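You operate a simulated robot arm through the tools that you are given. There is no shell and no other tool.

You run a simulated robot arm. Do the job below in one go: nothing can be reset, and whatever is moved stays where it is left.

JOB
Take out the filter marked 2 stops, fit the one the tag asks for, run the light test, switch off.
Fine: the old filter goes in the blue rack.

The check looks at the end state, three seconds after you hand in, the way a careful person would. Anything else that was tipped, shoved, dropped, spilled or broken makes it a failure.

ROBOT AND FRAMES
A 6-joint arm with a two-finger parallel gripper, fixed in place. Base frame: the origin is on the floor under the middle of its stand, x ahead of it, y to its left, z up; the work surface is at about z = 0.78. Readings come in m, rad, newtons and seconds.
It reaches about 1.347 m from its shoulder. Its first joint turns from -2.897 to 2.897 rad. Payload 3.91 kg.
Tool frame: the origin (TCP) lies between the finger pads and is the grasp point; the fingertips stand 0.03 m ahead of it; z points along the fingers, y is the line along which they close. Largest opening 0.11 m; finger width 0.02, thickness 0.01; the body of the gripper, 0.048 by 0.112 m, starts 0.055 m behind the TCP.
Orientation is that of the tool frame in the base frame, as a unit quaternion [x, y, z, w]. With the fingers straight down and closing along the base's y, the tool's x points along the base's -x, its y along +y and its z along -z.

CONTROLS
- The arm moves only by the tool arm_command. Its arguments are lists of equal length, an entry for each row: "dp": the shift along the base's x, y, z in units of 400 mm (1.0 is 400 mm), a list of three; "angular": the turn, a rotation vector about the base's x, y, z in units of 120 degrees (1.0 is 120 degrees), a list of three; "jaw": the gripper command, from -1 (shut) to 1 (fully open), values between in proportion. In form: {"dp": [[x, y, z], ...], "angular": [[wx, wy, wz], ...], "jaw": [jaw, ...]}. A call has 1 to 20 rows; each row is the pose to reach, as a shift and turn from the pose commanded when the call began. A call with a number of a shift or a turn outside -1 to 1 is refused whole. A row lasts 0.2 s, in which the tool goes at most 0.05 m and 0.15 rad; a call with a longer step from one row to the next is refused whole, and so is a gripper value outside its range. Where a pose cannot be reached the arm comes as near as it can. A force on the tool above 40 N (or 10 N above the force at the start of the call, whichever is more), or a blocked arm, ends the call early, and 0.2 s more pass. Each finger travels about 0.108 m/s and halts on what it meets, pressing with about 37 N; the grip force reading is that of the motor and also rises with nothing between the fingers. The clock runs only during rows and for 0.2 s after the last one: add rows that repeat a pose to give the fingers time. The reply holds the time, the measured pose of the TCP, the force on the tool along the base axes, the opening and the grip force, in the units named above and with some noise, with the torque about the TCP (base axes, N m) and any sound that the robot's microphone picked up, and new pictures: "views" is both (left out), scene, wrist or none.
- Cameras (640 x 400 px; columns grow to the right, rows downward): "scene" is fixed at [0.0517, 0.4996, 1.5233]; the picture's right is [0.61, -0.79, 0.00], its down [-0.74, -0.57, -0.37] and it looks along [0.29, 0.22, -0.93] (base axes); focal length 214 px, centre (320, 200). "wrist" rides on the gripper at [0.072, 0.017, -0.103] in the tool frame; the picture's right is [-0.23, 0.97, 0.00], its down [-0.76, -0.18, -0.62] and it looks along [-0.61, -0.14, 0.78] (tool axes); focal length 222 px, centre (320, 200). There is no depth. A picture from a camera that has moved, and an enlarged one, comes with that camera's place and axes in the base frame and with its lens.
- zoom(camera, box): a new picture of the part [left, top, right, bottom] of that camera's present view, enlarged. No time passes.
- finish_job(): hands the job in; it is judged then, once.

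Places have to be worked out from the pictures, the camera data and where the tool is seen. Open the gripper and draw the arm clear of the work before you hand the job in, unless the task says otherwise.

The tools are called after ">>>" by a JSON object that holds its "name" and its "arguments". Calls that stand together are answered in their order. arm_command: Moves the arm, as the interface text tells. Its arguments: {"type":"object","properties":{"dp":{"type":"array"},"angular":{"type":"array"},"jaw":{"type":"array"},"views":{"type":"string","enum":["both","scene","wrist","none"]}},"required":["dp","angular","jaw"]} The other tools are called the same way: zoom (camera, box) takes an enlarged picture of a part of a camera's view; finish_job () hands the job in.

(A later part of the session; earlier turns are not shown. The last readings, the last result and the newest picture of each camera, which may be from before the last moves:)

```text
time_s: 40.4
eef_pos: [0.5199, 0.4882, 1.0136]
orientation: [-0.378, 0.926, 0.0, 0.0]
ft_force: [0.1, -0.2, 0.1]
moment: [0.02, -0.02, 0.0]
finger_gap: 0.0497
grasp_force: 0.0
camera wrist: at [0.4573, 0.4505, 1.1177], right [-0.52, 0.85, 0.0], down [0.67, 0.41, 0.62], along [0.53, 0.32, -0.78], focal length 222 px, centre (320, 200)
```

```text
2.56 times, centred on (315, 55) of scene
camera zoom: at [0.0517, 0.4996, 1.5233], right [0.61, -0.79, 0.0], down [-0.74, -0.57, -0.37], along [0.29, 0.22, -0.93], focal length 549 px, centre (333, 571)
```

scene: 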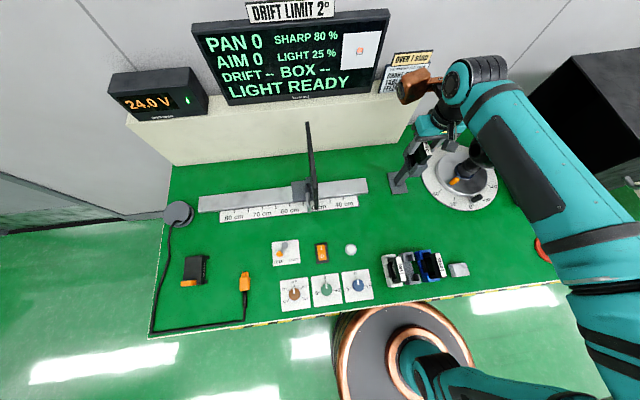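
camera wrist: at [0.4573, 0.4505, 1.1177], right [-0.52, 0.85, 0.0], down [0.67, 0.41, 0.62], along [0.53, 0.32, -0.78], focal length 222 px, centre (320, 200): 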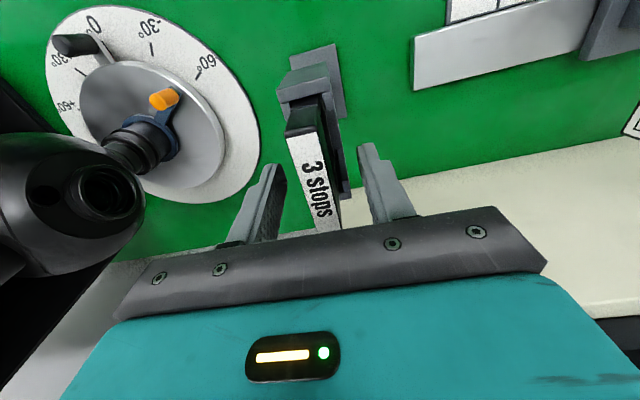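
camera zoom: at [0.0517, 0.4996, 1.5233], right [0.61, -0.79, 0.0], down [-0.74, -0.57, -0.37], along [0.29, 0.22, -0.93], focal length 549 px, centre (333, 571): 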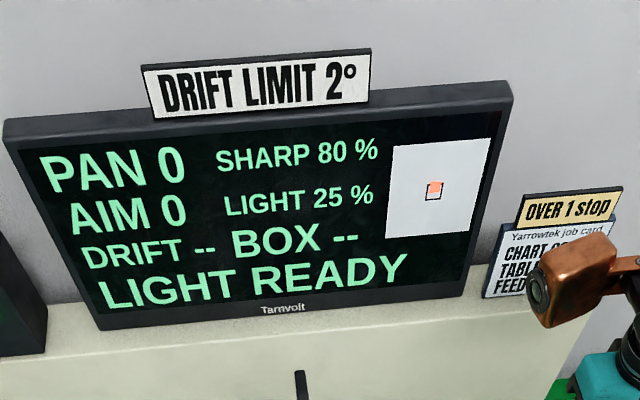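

Released, and the 3-stops filter stands in the holder exactly where the old one was. I'll lift straight up, check that it stays put, then move to above the white button.

>>> {"name": "arm_command", "arguments": {"dp": [[0, 0, 0.03], [0, 0, 0.08], [0, 0, 0.16], [0, 0, 0.26], [0, 0, 0.36], [0, 0, 0.4], [0, 0, 0.4]], "angular": [[0, 0, 0], [0, 0, 0], [0, 0, 0], [0, 0, 0], [0, 0, 0], [0, 0, 0], [0, 0, 0]], "jaw": [-0.1, -0.1, -0.1, -0.1, -0.1, -0.1, -0.1], "views": "both"}}

>>> {"name": "zoom", "arguments": {"camera": "wrist", "box": [270, 20, 370, 160]}}

>>> {"name": "zoom", "arguments": {"camera": "scene", "box": [380, 90, 520, 210]}}

```text
time_s: 42.0
eef_pos: [0.52, 0.4901, 1.1753]
orientation: [-0.378, 0.926, 0.0, 0.0]
ft_force: [-0.1, 0.3, -0.1]
moment: [0.02, 0.01, 0.02]
finger_gap: 0.0495
grasp_force: 0.0
camera wrist: at [0.4578, 0.4508, 1.279], right [-0.52, 0.85, 0.0], down [0.67, 0.41, 0.62], along [0.53, 0.32, -0.78], focal length 222 px, centre (320, 200)
```

scene: 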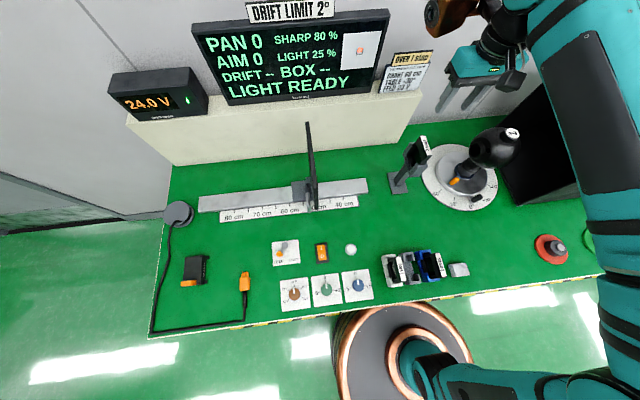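
wrist: 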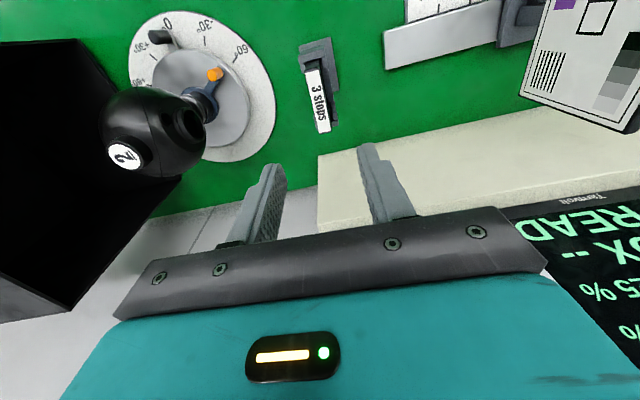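

```text
2.86 times, centred on (320, 90) of wrist
camera zoom: at [0.4578, 0.4508, 1.279], right [-0.52, 0.85, 0.0], down [0.67, 0.41, 0.62], along [0.53, 0.32, -0.78], focal length 635 px, centre (320, 514)
```

zoom: 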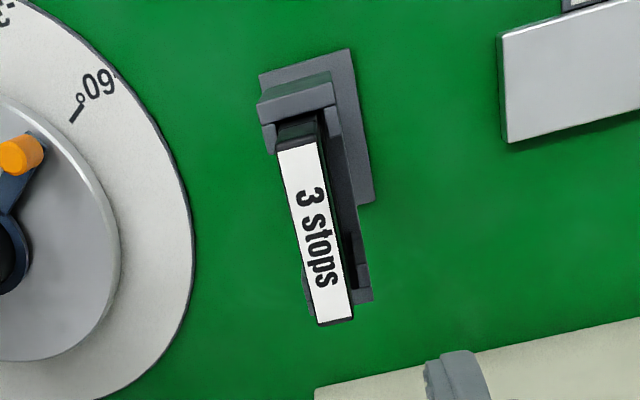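

```text
3.33 times, centred on (450, 150) of scene
camera zoom: at [0.0517, 0.4996, 1.5233], right [0.61, -0.79, 0.0], down [-0.74, -0.57, -0.37], along [0.29, 0.22, -0.93], focal length 715 px, centre (-113, 367)
```

zoom: 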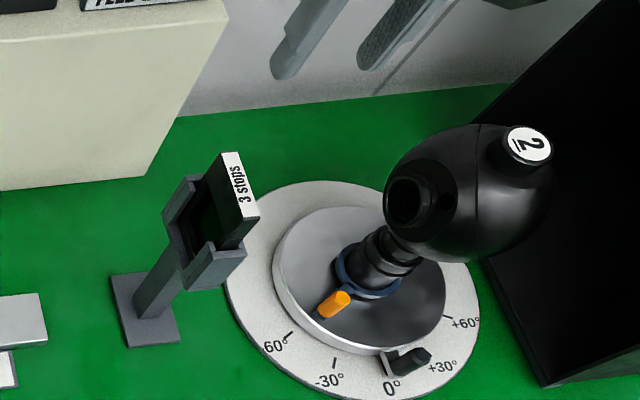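

The filter is seated in the same pose as the original. Next I'll move over the white button at about (0.204, 0.484) with the jaw closing, keeping height until I'm past the holder.

>>> {"name": "arm_command", "arguments": {"dp": [[-0.07, 0, 0], [-0.17, -0.002, 0], [-0.28, -0.004, 0], [-0.39, -0.006, 0], [-0.5, -0.008, -0.02], [-0.6, -0.01, -0.08], [-0.69, -0.012, -0.15], [-0.755, -0.0125, -0.23], [-0.7875, -0.0125, -0.31], [-0.7875, -0.0125, -0.4], [-0.7875, -0.0125, -0.425], [-0.7875, -0.0125, -0.425]], "angular": [[0, 0, 0], [0, 0, 0], [0, 0, 0], [0, 0, 0], [0, 0, 0], [0, 0, 0], [0, 0, 0], [0, 0, 0], [0, 0, 0], [0, 0, 0], [0, 0, 0], [0, 0, 0]], "jaw": [-0.1, -0.1, -0.5, -1, -1, -1, -1, -1, -1, -1, -1, -1], "views": "both"}}

>>> {"name": "zoom", "arguments": {"camera": "wrist", "box": [220, 20, 460, 240]}}

```text
time_s: 44.6
eef_pos: [0.2034, 0.4846, 1.0026]
orientation: [-0.378, 0.926, 0.0, 0.0]
ft_force: [0.1, 0.5, 0.2]
moment: [0.03, 0.02, 0.02]
finger_gap: 0.0
grasp_force: 36.9
camera wrist: at [0.1412, 0.445, 1.1068], right [-0.52, 0.85, 0.0], down [0.67, 0.41, 0.62], along [0.53, 0.32, -0.78], focal length 222 px, centre (320, 200)
```

scene: 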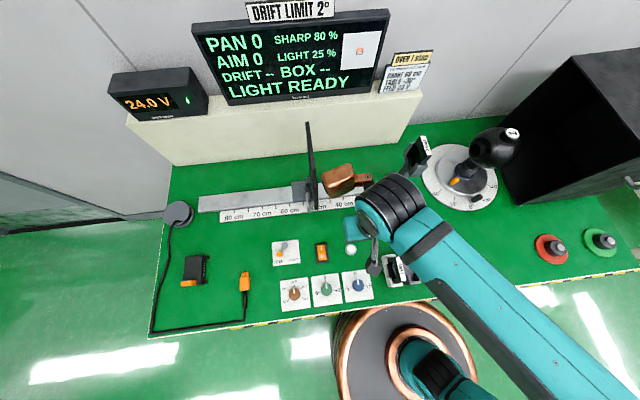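
wrist: 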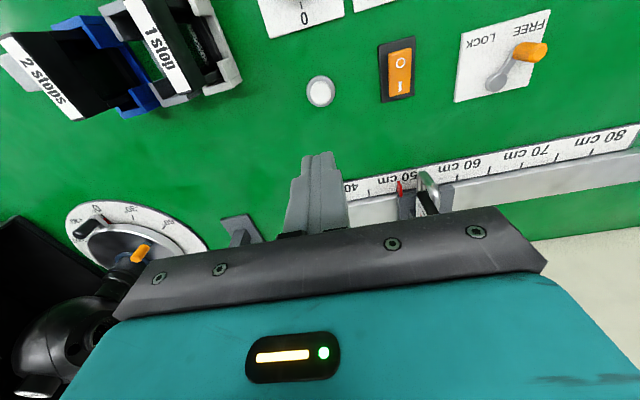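

```text
1.82 times, centred on (340, 130) of wrist
camera zoom: at [0.1412, 0.445, 1.1068], right [-0.52, 0.85, 0.0], down [0.67, 0.41, 0.62], along [0.53, 0.32, -0.78], focal length 404 px, centre (284, 327)
```

zoom: 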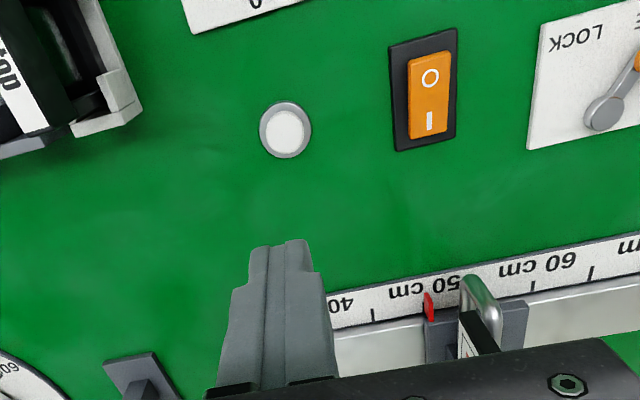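

The jaw is closed. The button lies about 5 mm toward the robot and 3 mm to one side of the tool axis, so I'll correct by (−5.5, −1.6) mm and lower to z≈0.873 (tips at ≈0.843) to re-check.

>>> {"name": "arm_command", "arguments": {"dp": [[-0.0138, -0.004, -0.05], [-0.0138, -0.004, -0.13], [-0.0138, -0.004, -0.21], [-0.0138, -0.004, -0.28], [-0.0138, -0.004, -0.325], [-0.0138, -0.004, -0.325]], "angular": [[0, 0, 0], [0, 0, 0], [0, 0, 0], [0, 0, 0], [0, 0, 0], [0, 0, 0]], "jaw": [-1, -1, -1, -1, -1, -1], "views": "both"}}

>>> {"name": "zoom", "arguments": {"camera": "wrist", "box": [240, 60, 400, 240]}}

>>> {"name": "zoom", "arguments": {"camera": "scene", "box": [300, 200, 420, 300]}}

```text
time_s: 46.0
eef_pos: [0.199, 0.4833, 0.8724]
orientation: [-0.378, 0.926, 0.0, 0.0]
ft_force: [-0.6, 0.1, 0.7]
moment: [-0.04, -0.01, 0.01]
finger_gap: 0.0
grasp_force: 37.3
camera wrist: at [0.136, 0.4443, 0.9774], right [-0.52, 0.85, 0.0], down [0.67, 0.41, 0.62], along [0.53, 0.32, -0.78], focal length 222 px, centre (320, 200)
```

scene: 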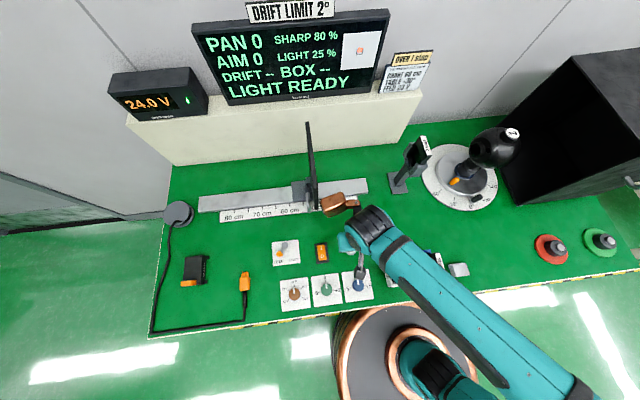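
wrist: 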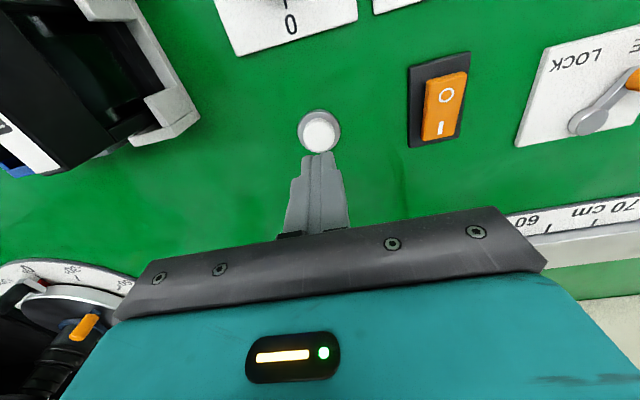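

```text
2.22 times, centred on (320, 150) of wrist
camera zoom: at [0.136, 0.4443, 0.9774], right [-0.52, 0.85, 0.0], down [0.67, 0.41, 0.62], along [0.53, 0.32, -0.78], focal length 494 px, centre (320, 311)
```

zoom: 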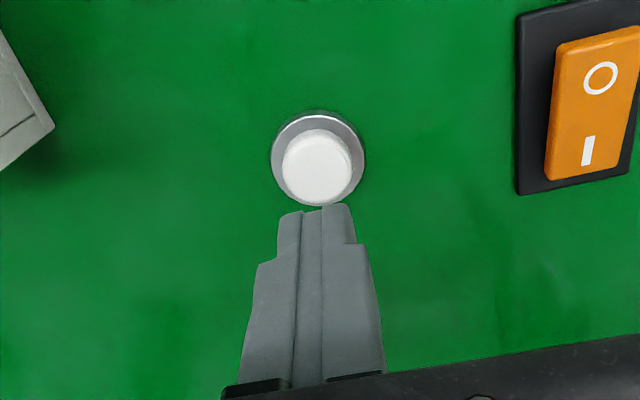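

```text
4.00 times, centred on (360, 250) of scene
camera zoom: at [0.0517, 0.4996, 1.5233], right [0.61, -0.79, 0.0], down [-0.74, -0.57, -0.37], along [0.29, 0.22, -0.93], focal length 858 px, centre (160, 0)
```

zoom: 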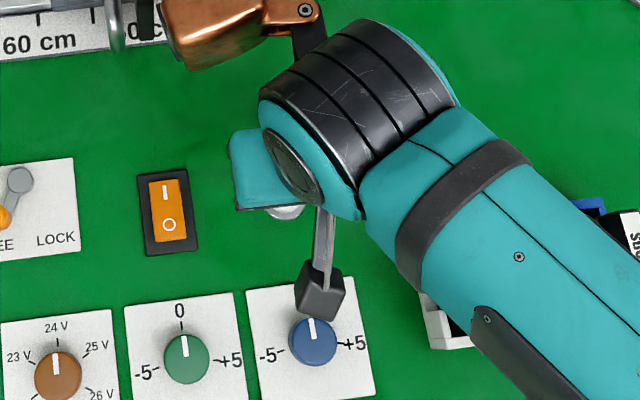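

The button is right under the tips, but the copper-coloured wrist housing looks close to the chart panel in the scene view. I'll zoom in on that before going lower.

>>> {"name": "zoom", "arguments": {"camera": "scene", "box": [280, 110, 400, 230]}}

>>> {"name": "zoom", "arguments": {"camera": "scene", "box": [295, 180, 375, 260]}}

```text
3.33 times, centred on (340, 170) of scene
camera zoom: at [0.0517, 0.4996, 1.5233], right [0.61, -0.79, 0.0], down [-0.74, -0.57, -0.37], along [0.29, 0.22, -0.93], focal length 715 px, centre (253, 300)
```

zoom: 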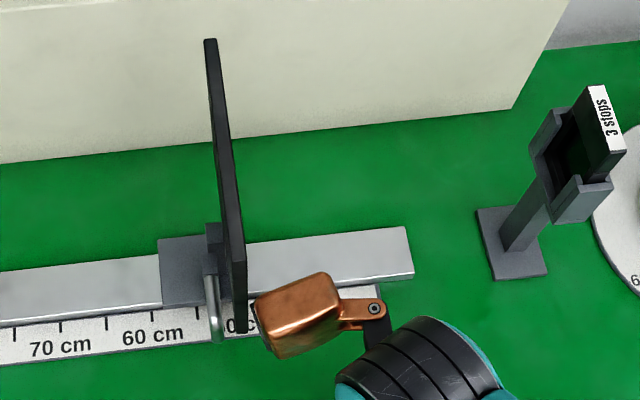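

```text
5.00 times, centred on (335, 220) of scene
camera zoom: at [0.0517, 0.4996, 1.5233], right [0.61, -0.79, 0.0], down [-0.74, -0.57, -0.37], along [0.29, 0.22, -0.93], focal length 1072 px, centre (245, 100)
```

zoom: 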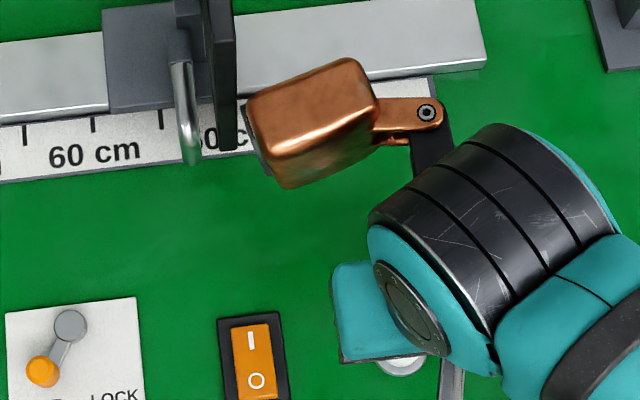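

The chart hasn't moved, but the copper housing end is only about 1–2 cm from its edge. To be safe I'll rise straight back up, yaw −30° so the housing swings away from the chart, and re-approach the button.

>>> {"name": "arm_command", "arguments": {"dp": [[0, 0, 0.05], [0, 0, 0.14], [0, 0, 0.24], [0, 0, 0.34], [0, 0, 0.4], [0, 0, 0.4], [0, 0, 0.4], [0, 0, 0.4], [0, 0, 0.4], [0, 0, 0.4], [0, 0, 0.4]], "angular": [[0, 0, 0], [0, 0, 0], [0, 0, 0], [0, 0, 0], [0, 0, 0], [0, 0, -0.05], [0, 0, -0.1], [0, 0, -0.15], [0, 0, -0.2], [0, 0, -0.25], [0, 0, -0.25]], "jaw": [-1, -1, -1, -1, -1, -1, -1, -1, -1, -1, -1], "views": "both"}}

>>> {"name": "zoom", "arguments": {"camera": "wrist", "box": [220, 20, 460, 240]}}

>>> {"name": "zoom", "arguments": {"camera": "scene", "box": [280, 110, 440, 250]}}

```text
time_s: 48.4
eef_pos: [0.199, 0.4827, 1.0329]
orientation: [-0.124, 0.992, 0.0, -0.001]
ft_force: [-0.4, -0.2, -0.6]
moment: [-0.02, -0.04, 0.01]
finger_gap: 0.0001
grasp_force: 36.6
camera wrist: at [0.125, 0.4808, 1.1381], right [-0.02, 1.0, 0.0], down [0.78, 0.02, 0.62], along [0.62, 0.01, -0.78], focal length 222 px, centre (320, 200)
```

scene: 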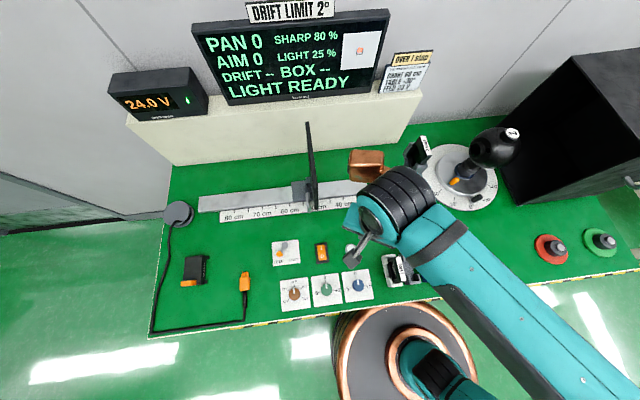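
wrist: 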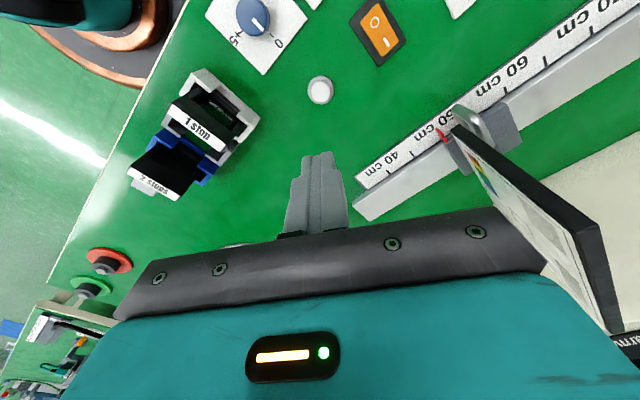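

```text
1.82 times, centred on (340, 130) of wrist
camera zoom: at [0.125, 0.4808, 1.1381], right [-0.02, 1.0, 0.0], down [0.78, 0.02, 0.62], along [0.62, 0.01, -0.78], focal length 404 px, centre (284, 327)
```

zoom: 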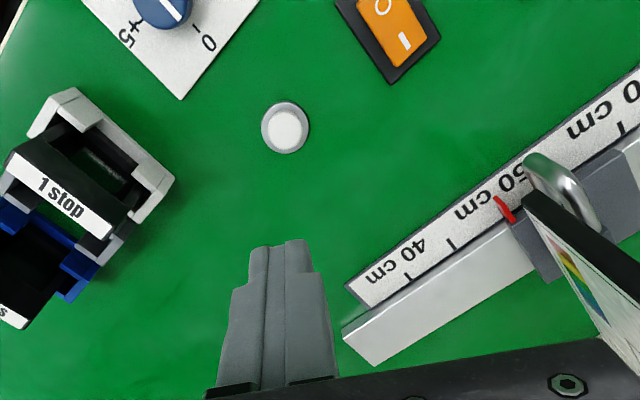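

```text
2.86 times, centred on (360, 180) of scene
camera zoom: at [0.0517, 0.4996, 1.5233], right [0.61, -0.79, 0.0], down [-0.74, -0.57, -0.37], along [0.29, 0.22, -0.93], focal length 613 px, centre (206, 257)
```

zoom: 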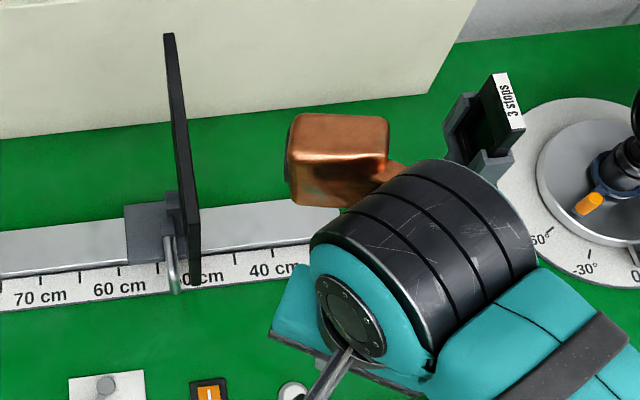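

The copper housing now points away from the chart, and the button is still within about 2 mm of directly beneath the tips (top at z≈0.80). Descending to z≈0.845, about 15 mm above it.

>>> {"name": "arm_command", "arguments": {"dp": [[0, 0, -0.06], [0, 0, -0.15], [0, 0, -0.25], [0, 0, -0.34], [0, 0, -0.42], [0, 0, -0.47], [0, 0, -0.47]], "angular": [[0, 0, 0], [0, 0, 0], [0, 0, 0], [0, 0, 0], [0, 0, 0], [0, 0, 0], [0, 0, 0]], "jaw": [-1, -1, -1, -1, -1, -1, -1], "views": "both"}}

>>> {"name": "zoom", "arguments": {"camera": "wrist", "box": [240, 60, 400, 240]}}

>>> {"name": "zoom", "arguments": {"camera": "scene", "box": [280, 140, 440, 280]}}

```text
time_s: 50.0
eef_pos: [0.1988, 0.4837, 0.8446]
orientation: [-0.125, 0.992, 0.0, 0.0]
ft_force: [-1.4, -0.1, 1.0]
moment: [0.01, 0.0, 0.0]
finger_gap: 0.0
grasp_force: 36.4
camera wrist: at [0.1258, 0.4808, 0.9491], right [-0.02, 1.0, 0.0], down [0.78, 0.02, 0.62], along [0.62, 0.01, -0.78], focal length 222 px, centre (320, 200)
```

scene: 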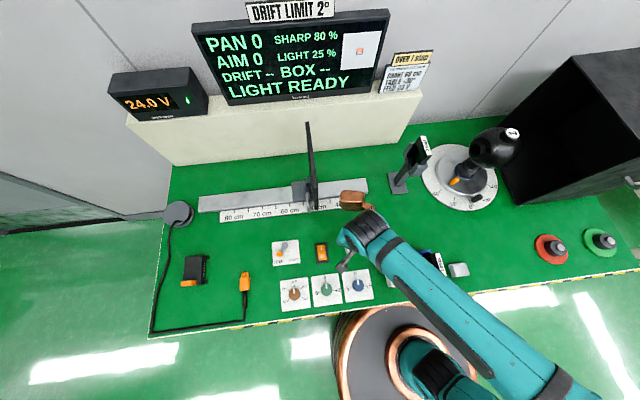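
wrist: 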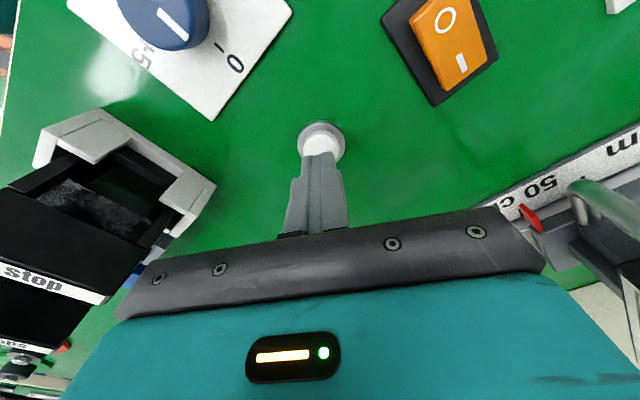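

```text
2.22 times, centred on (320, 150) of wrist
camera zoom: at [0.1258, 0.4808, 0.9491], right [-0.02, 1.0, 0.0], down [0.78, 0.02, 0.62], along [0.62, 0.01, -0.78], focal length 494 px, centre (320, 311)
```

zoom: 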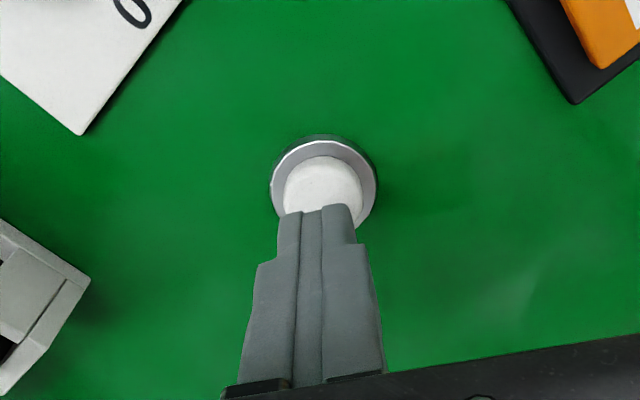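

```text
2.86 times, centred on (360, 210) of scene
camera zoom: at [0.0517, 0.4996, 1.5233], right [0.61, -0.79, 0.0], down [-0.74, -0.57, -0.37], along [0.29, 0.22, -0.93], focal length 613 px, centre (206, 171)
```

zoom: 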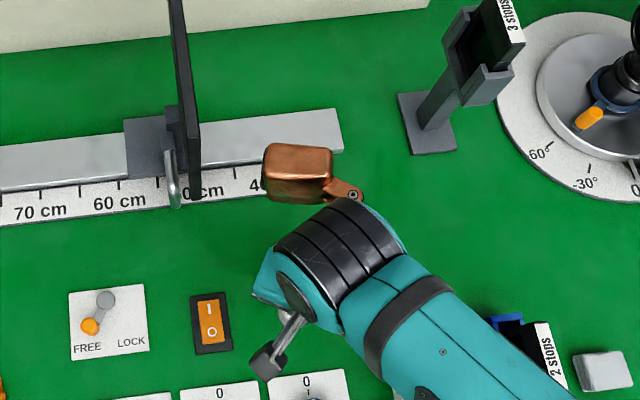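

The tips are over the cap to within about 2 mm, with the cap top at z≈0.796, and the housing is well clear of the chart. I'll nudge 2 mm and ease down to just above contact.

>>> {"name": "arm_command", "arguments": {"dp": [[-0.004, 0.002, -0.015], [-0.004, 0.002, -0.03], [-0.004, 0.002, -0.04], [-0.004, 0.002, -0.045], [-0.004, 0.002, -0.045]], "angular": [[0, 0, 0], [0, 0, 0], [0, 0, 0], [0, 0, 0], [0, 0, 0]], "jaw": [-1, -1, -1, -1, -1], "views": "wrist"}}

>>> {"name": "zoom", "arguments": {"camera": "wrist", "box": [240, 60, 400, 240]}}

```text
time_s: 51.2
eef_pos: [0.1972, 0.483, 0.8272]
orientation: [-0.126, 0.992, 0.0, 0.001]
ft_force: [-0.2, 0.5, 0.1]
moment: [0.0, -0.01, 0.01]
finger_gap: 0.0001
grasp_force: 37.2
camera wrist: at [0.1244, 0.4807, 0.9314], right [-0.02, 1.0, 0.0], down [0.78, 0.02, 0.62], along [0.62, 0.01, -0.78], focal length 222 px, centre (320, 200)
```

wrist: 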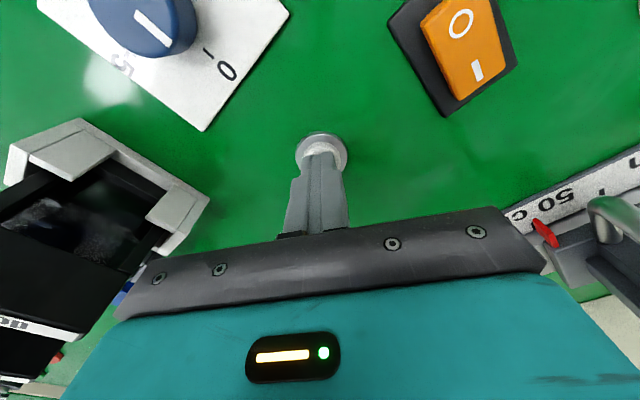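

```text
2.22 times, centred on (320, 150) of wrist
camera zoom: at [0.1244, 0.4807, 0.9314], right [-0.02, 1.0, 0.0], down [0.78, 0.02, 0.62], along [0.62, 0.01, -0.78], focal length 494 px, centre (320, 311)
```

zoom: 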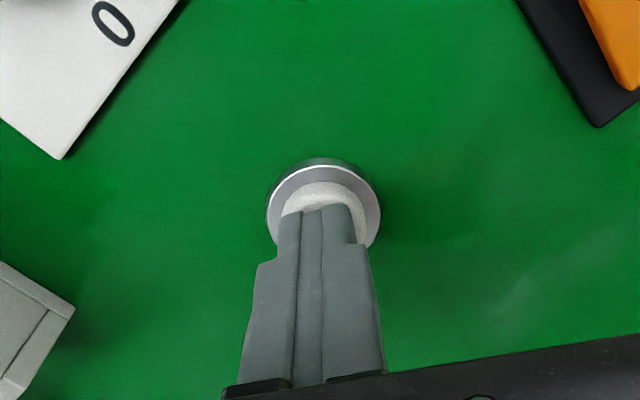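

The fingertips are centred over the cap. Pressing down in 1 mm steps while watching force, sound and display.

>>> {"name": "arm_command", "arguments": {"dp": [[0, 0, -0.0025], [0, 0, -0.005], [0, 0, -0.0075], [0, 0, -0.01], [0, 0, -0.01]], "angular": [[0, 0, 0], [0, 0, 0], [0, 0, 0], [0, 0, 0], [0, 0, 0]], "jaw": [-1, -1, -1, -1, -1], "views": "scene"}}

```text
time_s: 52.4
eef_pos: [0.1979, 0.4838, 0.8234]
orientation: [-0.126, 0.992, 0.0, 0.0]
ft_force: [0.4, -0.3, 0.2]
moment: [0.0, 0.0, -0.01]
finger_gap: 0.0
grasp_force: 36.8
```

scene: 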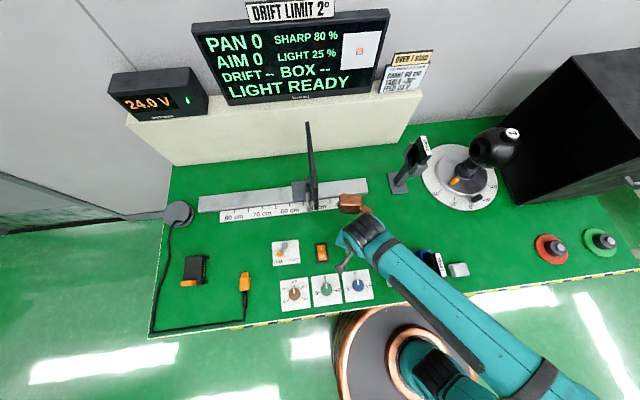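

No contact yet at tip height ≈0.793. Continuing down 4 mm in 1 mm steps.

>>> {"name": "arm_command", "arguments": {"dp": [[0, 0, -0.0025], [0, 0, -0.005], [0, 0, -0.0075], [0, 0, -0.01], [0, 0, -0.01]], "angular": [[0, 0, 0], [0, 0, 0], [0, 0, 0], [0, 0, 0], [0, 0, 0]], "jaw": [-1, -1, -1, -1, -1], "views": "both"}}

>>> {"name": "zoom", "arguments": {"camera": "wrist", "box": [240, 60, 400, 240]}}

```text
time_s: 53.6
eef_pos: [0.1965, 0.4828, 0.8195]
orientation: [-0.125, 0.992, 0.0, 0.001]
ft_force: [-0.5, 1.8, 1.9]
moment: [-0.01, 0.02, 0.0]
finger_gap: 0.0
grasp_force: 37.3
heard: click
camera wrist: at [0.124, 0.4812, 0.924], right [-0.02, 1.0, 0.0], down [0.78, 0.02, 0.62], along [0.62, 0.01, -0.78], focal length 222 px, centre (320, 200)
```

scene: 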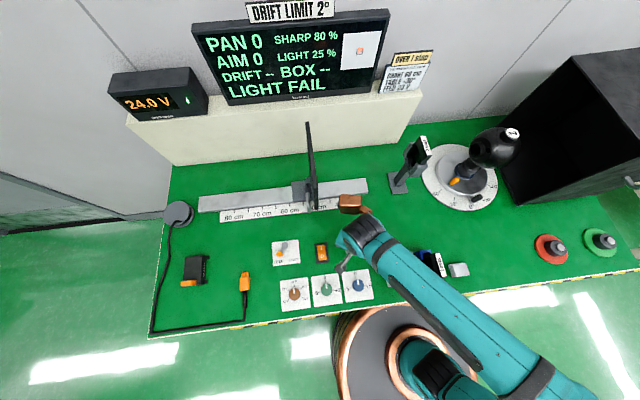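
wrist: 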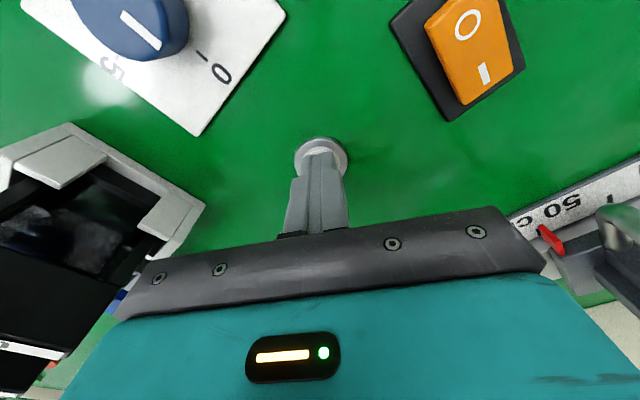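

```text
2.22 times, centred on (320, 150) of wrist
camera zoom: at [0.124, 0.4812, 0.924], right [-0.02, 1.0, 0.0], down [0.78, 0.02, 0.62], along [0.62, 0.01, -0.78], focal length 494 px, centre (320, 311)
```

zoom: 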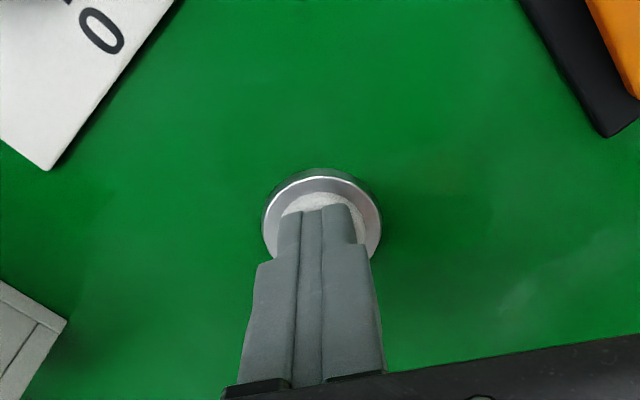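

I heard a click and the display now reads "LIGHT FAIL" at 25%. With no filter it read 200%, exactly one stop over, so the tag describes the bare light. That makes the filter it asks for the 1 stop (→100%), not the 3 stops. I'll correct this, starting by rising straight off the button.

>>> {"name": "arm_command", "arguments": {"dp": [[0, 0, 0.02], [0, 0, 0.1], [0, 0, 0.21], [0, 0, 0.32], [0, 0, 0.43], [0, 0, 0.54], [0, 0, 0.65], [0, 0, 0.76], [0, 0, 0.85], [0, 0, 0.884], [0, 0, 0.884]], "angular": [[0, 0, 0], [0, 0, 0], [0, 0, 0], [0, 0, 0], [0, 0, 0], [0, 0, 0], [0, 0, 0], [0, 0, 0], [0, 0, 0], [0, 0, 0], [0, 0, 0]], "jaw": [-1, -1, -1, -1, -1, -1, -1, -1, -1, -1, -1], "views": "both"}}

>>> {"name": "zoom", "arguments": {"camera": "scene", "box": [190, 0, 440, 110]}}

```text
time_s: 56.0
eef_pos: [0.1973, 0.4819, 1.1738]
orientation: [-0.126, 0.992, 0.001, 0.0]
ft_force: [1.0, 0.6, 0.4]
moment: [-0.01, -0.02, -0.02]
finger_gap: 0.0
grasp_force: 37.0
camera wrist: at [0.1242, 0.4795, 1.2775], right [-0.02, 1.0, 0.0], down [0.78, 0.02, 0.62], along [0.62, 0.01, -0.78], focal length 222 px, centre (320, 200)
```

scene: 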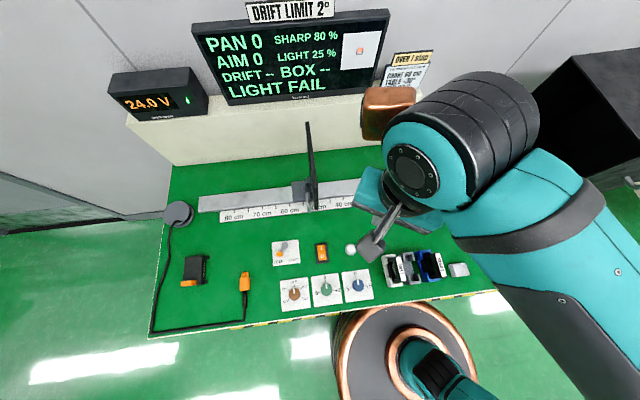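
wrist: 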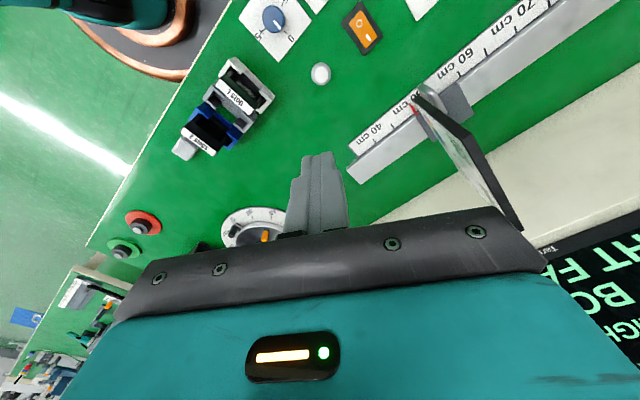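

```text
2.56 times, centred on (315, 55) of scene
camera zoom: at [0.0517, 0.4996, 1.5233], right [0.61, -0.79, 0.0], down [-0.74, -0.57, -0.37], along [0.29, 0.22, -0.93], focal length 549 px, centre (333, 571)
```

zoom: 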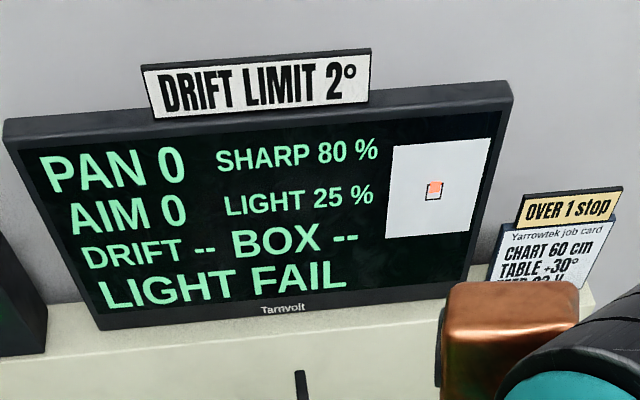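

The display stays on LIGHT FAIL, so the 3-stops filter must go back to its grey rack and the 1-stop be fitted. Moving to the hover above the holder, restoring the yaw, with the jaw opening on arrival.

>>> {"name": "arm_command", "arguments": {"dp": [[0.06, 0.001, 0], [0.16, 0.003, 0], [0.27, 0.005, 0], [0.38, 0.007, 0], [0.49, 0.009, 0], [0.6, 0.011, 0], [0.7, 0.0125, 0], [0.77, 0.014, 0], [0.8053, 0.0145, 0], [0.8053, 0.0145, 0]], "angular": [[0, 0, 0], [0, 0, 0], [0, 0, 0], [0, 0, 0.05], [0, 0, 0.1], [0, 0, 0.15], [0, 0, 0.2], [0, 0, 0.25], [0, 0, 0.25], [0, 0, 0.25]], "jaw": [-1, -1, -1, -1, -1, -1, -0.6, -0.1, -0.1, -0.1], "views": "both"}}

>>> {"name": "zoom", "arguments": {"camera": "wrist", "box": [270, 20, 370, 160]}}

```text
time_s: 58.2
eef_pos: [0.5192, 0.4888, 1.1733]
orientation: [-0.378, 0.926, -0.001, 0.0]
ft_force: [-0.2, -1.3, 0.1]
moment: [0.04, 0.0, -0.03]
finger_gap: 0.0494
grasp_force: 0.1
camera wrist: at [0.4565, 0.4494, 1.2774], right [-0.52, 0.85, 0.0], down [0.67, 0.41, 0.62], along [0.53, 0.32, -0.78], focal length 222 px, centre (320, 200)
```

scene: 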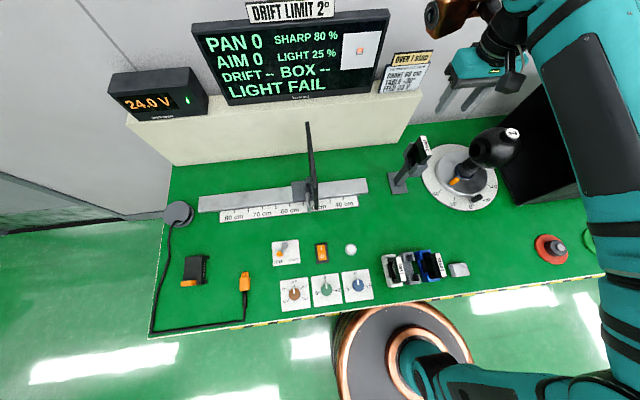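
wrist: 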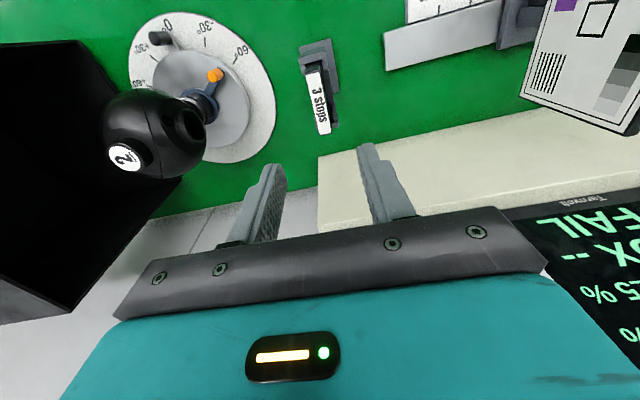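

```text
2.86 times, centred on (320, 90) of wrist
camera zoom: at [0.4565, 0.4494, 1.2774], right [-0.52, 0.85, 0.0], down [0.67, 0.41, 0.62], along [0.53, 0.32, -0.78], focal length 635 px, centre (320, 514)
```

zoom: 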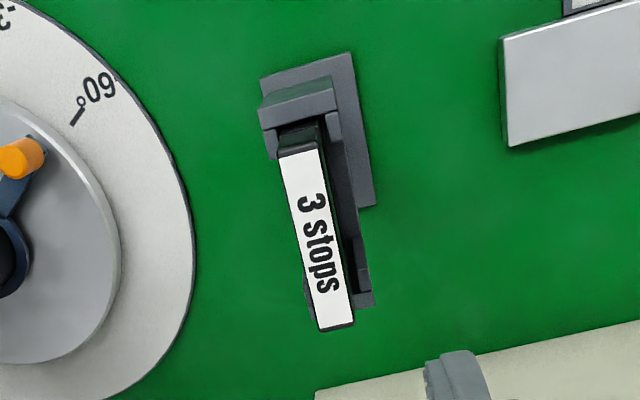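

I'm back at the same hover, with the 3-stops filter seen exactly where I left it. Descending to the known grip pose and closing on it.

>>> {"name": "arm_command", "arguments": {"dp": [[0, 0, -0.06], [0, 0, -0.15], [0, 0, -0.24], [0, 0, -0.32], [0, 0, -0.375], [0, 0, -0.399], [0, 0, -0.399], [0, 0, -0.399]], "angular": [[0, 0, 0], [0, 0, 0], [0, 0, 0], [0, 0, 0], [0, 0, 0], [0, 0, 0], [0, 0, 0], [0, 0, 0]], "jaw": [-0.1, -0.1, -0.1, -0.1, -0.1, -0.1, -0.4, -0.56], "views": "wrist"}}

>>> {"name": "zoom", "arguments": {"camera": "wrist", "box": [240, 90, 400, 240]}}

```text
time_s: 60.0
eef_pos: [0.5199, 0.4907, 1.0137]
orientation: [-0.378, 0.926, 0.0, -0.001]
ft_force: [-0.2, -0.2, -0.4]
moment: [-0.01, -0.01, 0.0]
finger_gap: 0.0241
grasp_force: 0.1
camera wrist: at [0.4565, 0.4506, 1.1181], right [-0.52, 0.85, 0.0], down [0.67, 0.41, 0.62], along [0.53, 0.32, -0.78], focal length 222 px, centre (320, 200)
```

wrist: 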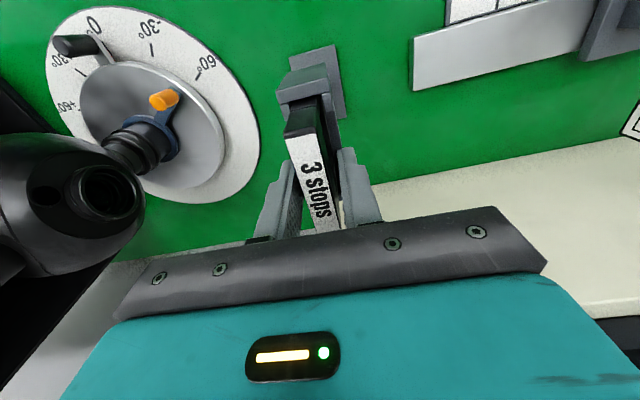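

```text
2.67 times, centred on (320, 165) of wrist
camera zoom: at [0.4565, 0.4506, 1.1181], right [-0.52, 0.85, 0.0], down [0.67, 0.41, 0.62], along [0.53, 0.32, -0.78], focal length 592 px, centre (320, 293)
```

zoom: 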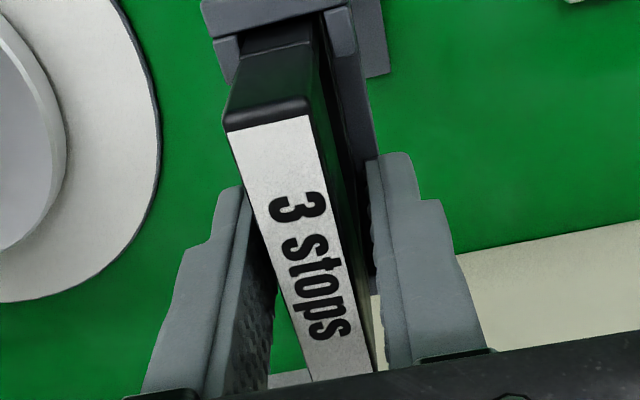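

The filter sits about 1 mm to the left between the fingers. I'll shift 0.8 mm that way and clamp.

>>> {"name": "arm_command", "arguments": {"dp": [[0.0014, -0.0014, 0], [0.0014, -0.0014, 0], [0.0014, -0.0014, 0], [0.0014, -0.0014, 0], [0.0014, -0.0014, 0]], "angular": [[0, 0, 0], [0, 0, 0], [0, 0, 0], [0, 0, 0], [0, 0, 0]], "jaw": [-0.56, -0.75, -1, -1, -1], "views": "none"}}

```text
time_s: 61.2
eef_pos: [0.5192, 0.4902, 1.0133]
orientation: [-0.378, 0.926, 0.0, 0.0]
ft_force: [0.5, 0.2, -0.4]
moment: [-0.01, -0.01, 0.01]
finger_gap: 0.0153
grasp_force: 36.8
```

Clamped at 15.3 mm with no side load. Lifting straight up.

>>> {"name": "arm_command", "arguments": {"dp": [[0, 0, 0.02], [0, 0, 0.05], [0, 0, 0.09], [0, 0, 0.14], [0, 0, 0.2], [0, 0, 0.27], [0, 0, 0.35], [0, 0, 0.399], [0, 0, 0.399]], "angular": [[0, 0, 0], [0, 0, 0], [0, 0, 0], [0, 0, 0], [0, 0, 0], [0, 0, 0], [0, 0, 0], [0, 0, 0], [0, 0, 0]], "jaw": [-1, -1, -1, -1, -1, -1, -1, -1, -1], "views": "both"}}

>>> {"name": "zoom", "arguments": {"camera": "wrist", "box": [230, 20, 410, 240]}}

```text
time_s: 63.2
eef_pos: [0.5184, 0.4896, 1.1744]
orientation: [-0.378, 0.926, 0.0, 0.0]
ft_force: [0.1, 0.2, -1.0]
moment: [-0.01, 0.01, 0.0]
finger_gap: 0.0151
grasp_force: 37.3
camera wrist: at [0.4569, 0.4501, 1.2778], right [-0.52, 0.85, 0.0], down [0.67, 0.41, 0.62], along [0.53, 0.32, -0.78], focal length 222 px, centre (320, 200)
```

scene: 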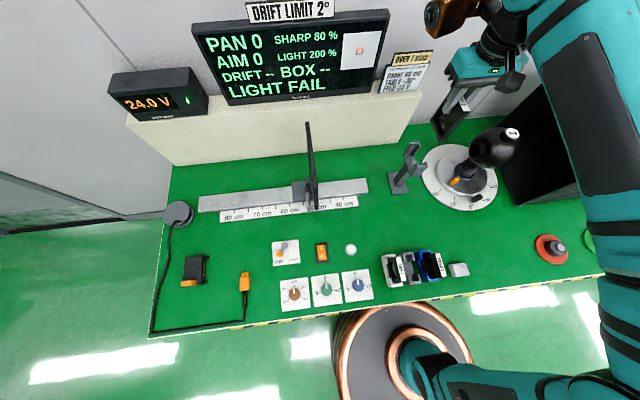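
wrist: 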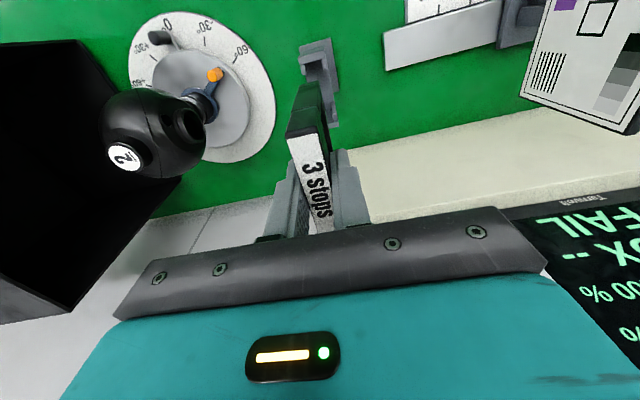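

```text
1.82 times, centred on (320, 130) of wrist
camera zoom: at [0.4569, 0.4501, 1.2778], right [-0.52, 0.85, 0.0], down [0.67, 0.41, 0.62], along [0.53, 0.32, -0.78], focal length 404 px, centre (320, 327)
```

zoom: 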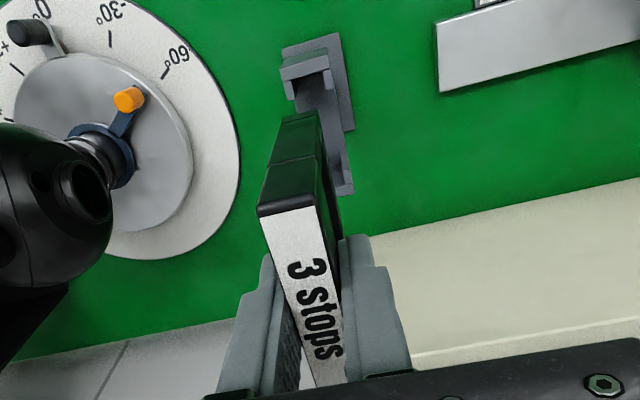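

Bare reading is again 200%, which confirms "over 1 stop". Carrying the 3-stops filter back to above its grey rack.

>>> {"name": "arm_command", "arguments": {"dp": [[-0.05, -0.036, 0], [-0.12, -0.087, 0], [-0.195, -0.141, 0], [-0.27, -0.195, 0], [-0.345, -0.25, 0], [-0.42, -0.304, 0], [-0.49, -0.355, 0], [-0.555, -0.402, 0], [-0.605, -0.438, 0], [-0.6334, -0.4586, 0], [-0.6334, -0.4586, 0]], "angular": [[0, 0, 0], [0, 0, 0], [0, 0, 0], [0, 0, 0], [0, 0, 0], [0, 0, 0], [0, 0, 0], [0, 0, 0], [0, 0, 0], [0, 0, 0], [0, 0, 0]], "jaw": [-1, -1, -1, -1, -1, -1, -1, -1, -1, -1, -1], "views": "both"}}

>>> {"name": "zoom", "arguments": {"camera": "wrist", "box": [220, 20, 420, 240]}}

```text
time_s: 65.6
eef_pos: [0.2678, 0.3051, 1.1737]
orientation: [-0.377, 0.926, -0.001, 0.001]
ft_force: [0.2, 0.3, -0.7]
moment: [0.0, 0.01, -0.03]
finger_gap: 0.0154
grasp_force: 36.9
camera wrist: at [0.2044, 0.2664, 1.2781], right [-0.52, 0.85, 0.0], down [0.67, 0.41, 0.62], along [0.53, 0.32, -0.78], focal length 222 px, centre (320, 200)
```

scene: 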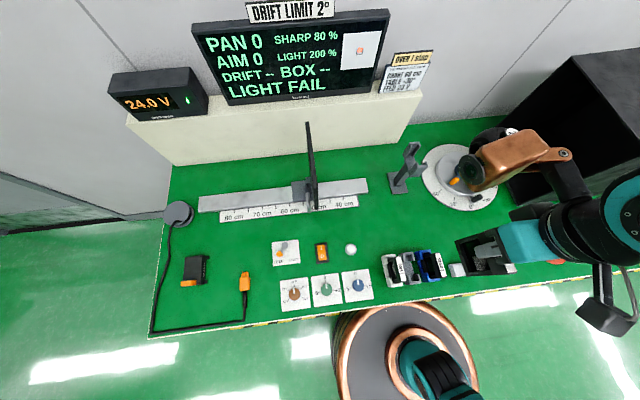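
wrist: 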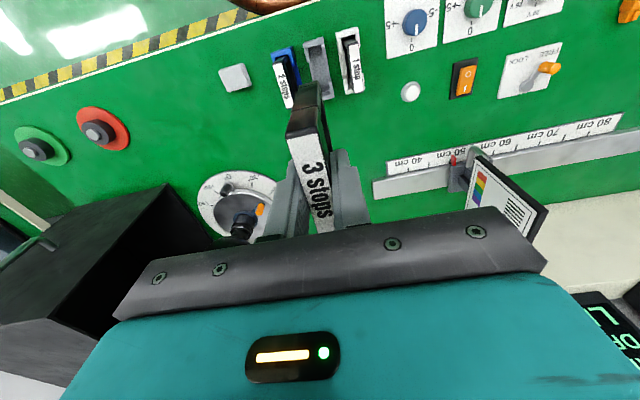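

```text
1.82 times, centred on (320, 130) of wrist
camera zoom: at [0.2044, 0.2664, 1.2781], right [-0.52, 0.85, 0.0], down [0.67, 0.41, 0.62], along [0.53, 0.32, -0.78], focal length 404 px, centre (320, 327)
```

zoom: 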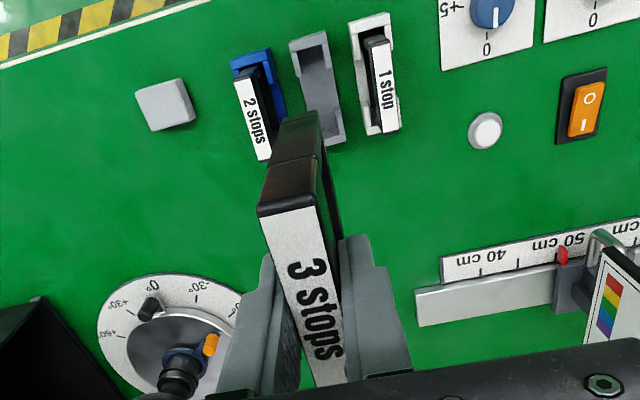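

The view matches the one right after I lifted it out. Descending straight to just above the slot entry and checking.

>>> {"name": "arm_command", "arguments": {"dp": [[0, 0, -0.06], [0, 0, -0.15], [0, 0, -0.25], [0, 0, -0.35], [0, 0, -0.44], [0, 0, -0.5], [0, 0, -0.55], [0, 0, -0.585], [0, 0, -0.6075], [0, 0, -0.6075]], "angular": [[0, 0, 0], [0, 0, 0], [0, 0, 0], [0, 0, 0], [0, 0, 0], [0, 0, 0], [0, 0, 0], [0, 0, 0], [0, 0, 0], [0, 0, 0]], "jaw": [-1, -1, -1, -1, -1, -1, -1, -1, -1, -1], "views": "both"}}

>>> {"name": "zoom", "arguments": {"camera": "wrist", "box": [220, 20, 420, 240]}}

```text
time_s: 67.8
eef_pos: [0.2661, 0.3063, 0.9308]
orientation: [-0.378, 0.926, 0.0, 0.0]
ft_force: [0.1, 0.8, 0.4]
moment: [-0.02, 0.0, -0.01]
finger_gap: 0.0152
grasp_force: 36.9
camera wrist: at [0.2039, 0.2665, 1.0344], right [-0.52, 0.85, 0.0], down [0.67, 0.41, 0.62], along [0.53, 0.32, -0.78], focal length 222 px, centre (320, 200)
```

scene: 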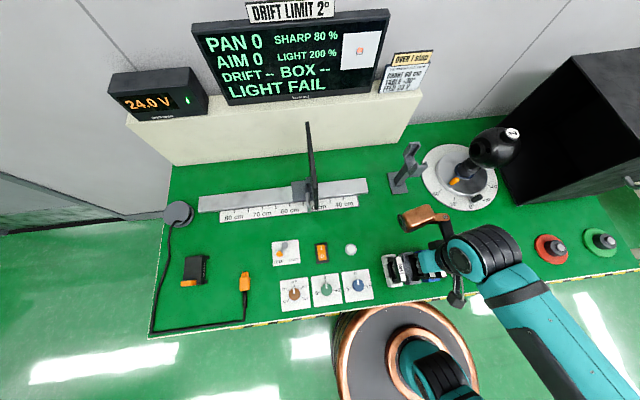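
wrist: 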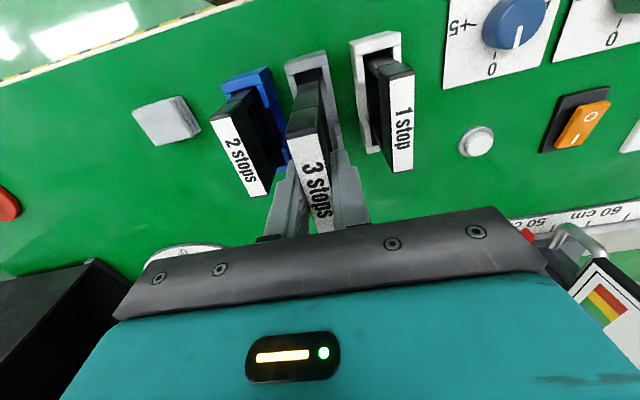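

```text
1.82 times, centred on (320, 130) of wrist
camera zoom: at [0.2039, 0.2665, 1.0344], right [-0.52, 0.85, 0.0], down [0.67, 0.41, 0.62], along [0.53, 0.32, -0.78], focal length 404 px, centre (320, 327)
```

zoom: 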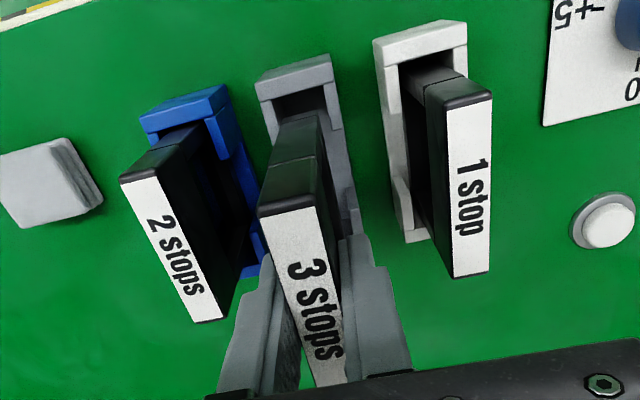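

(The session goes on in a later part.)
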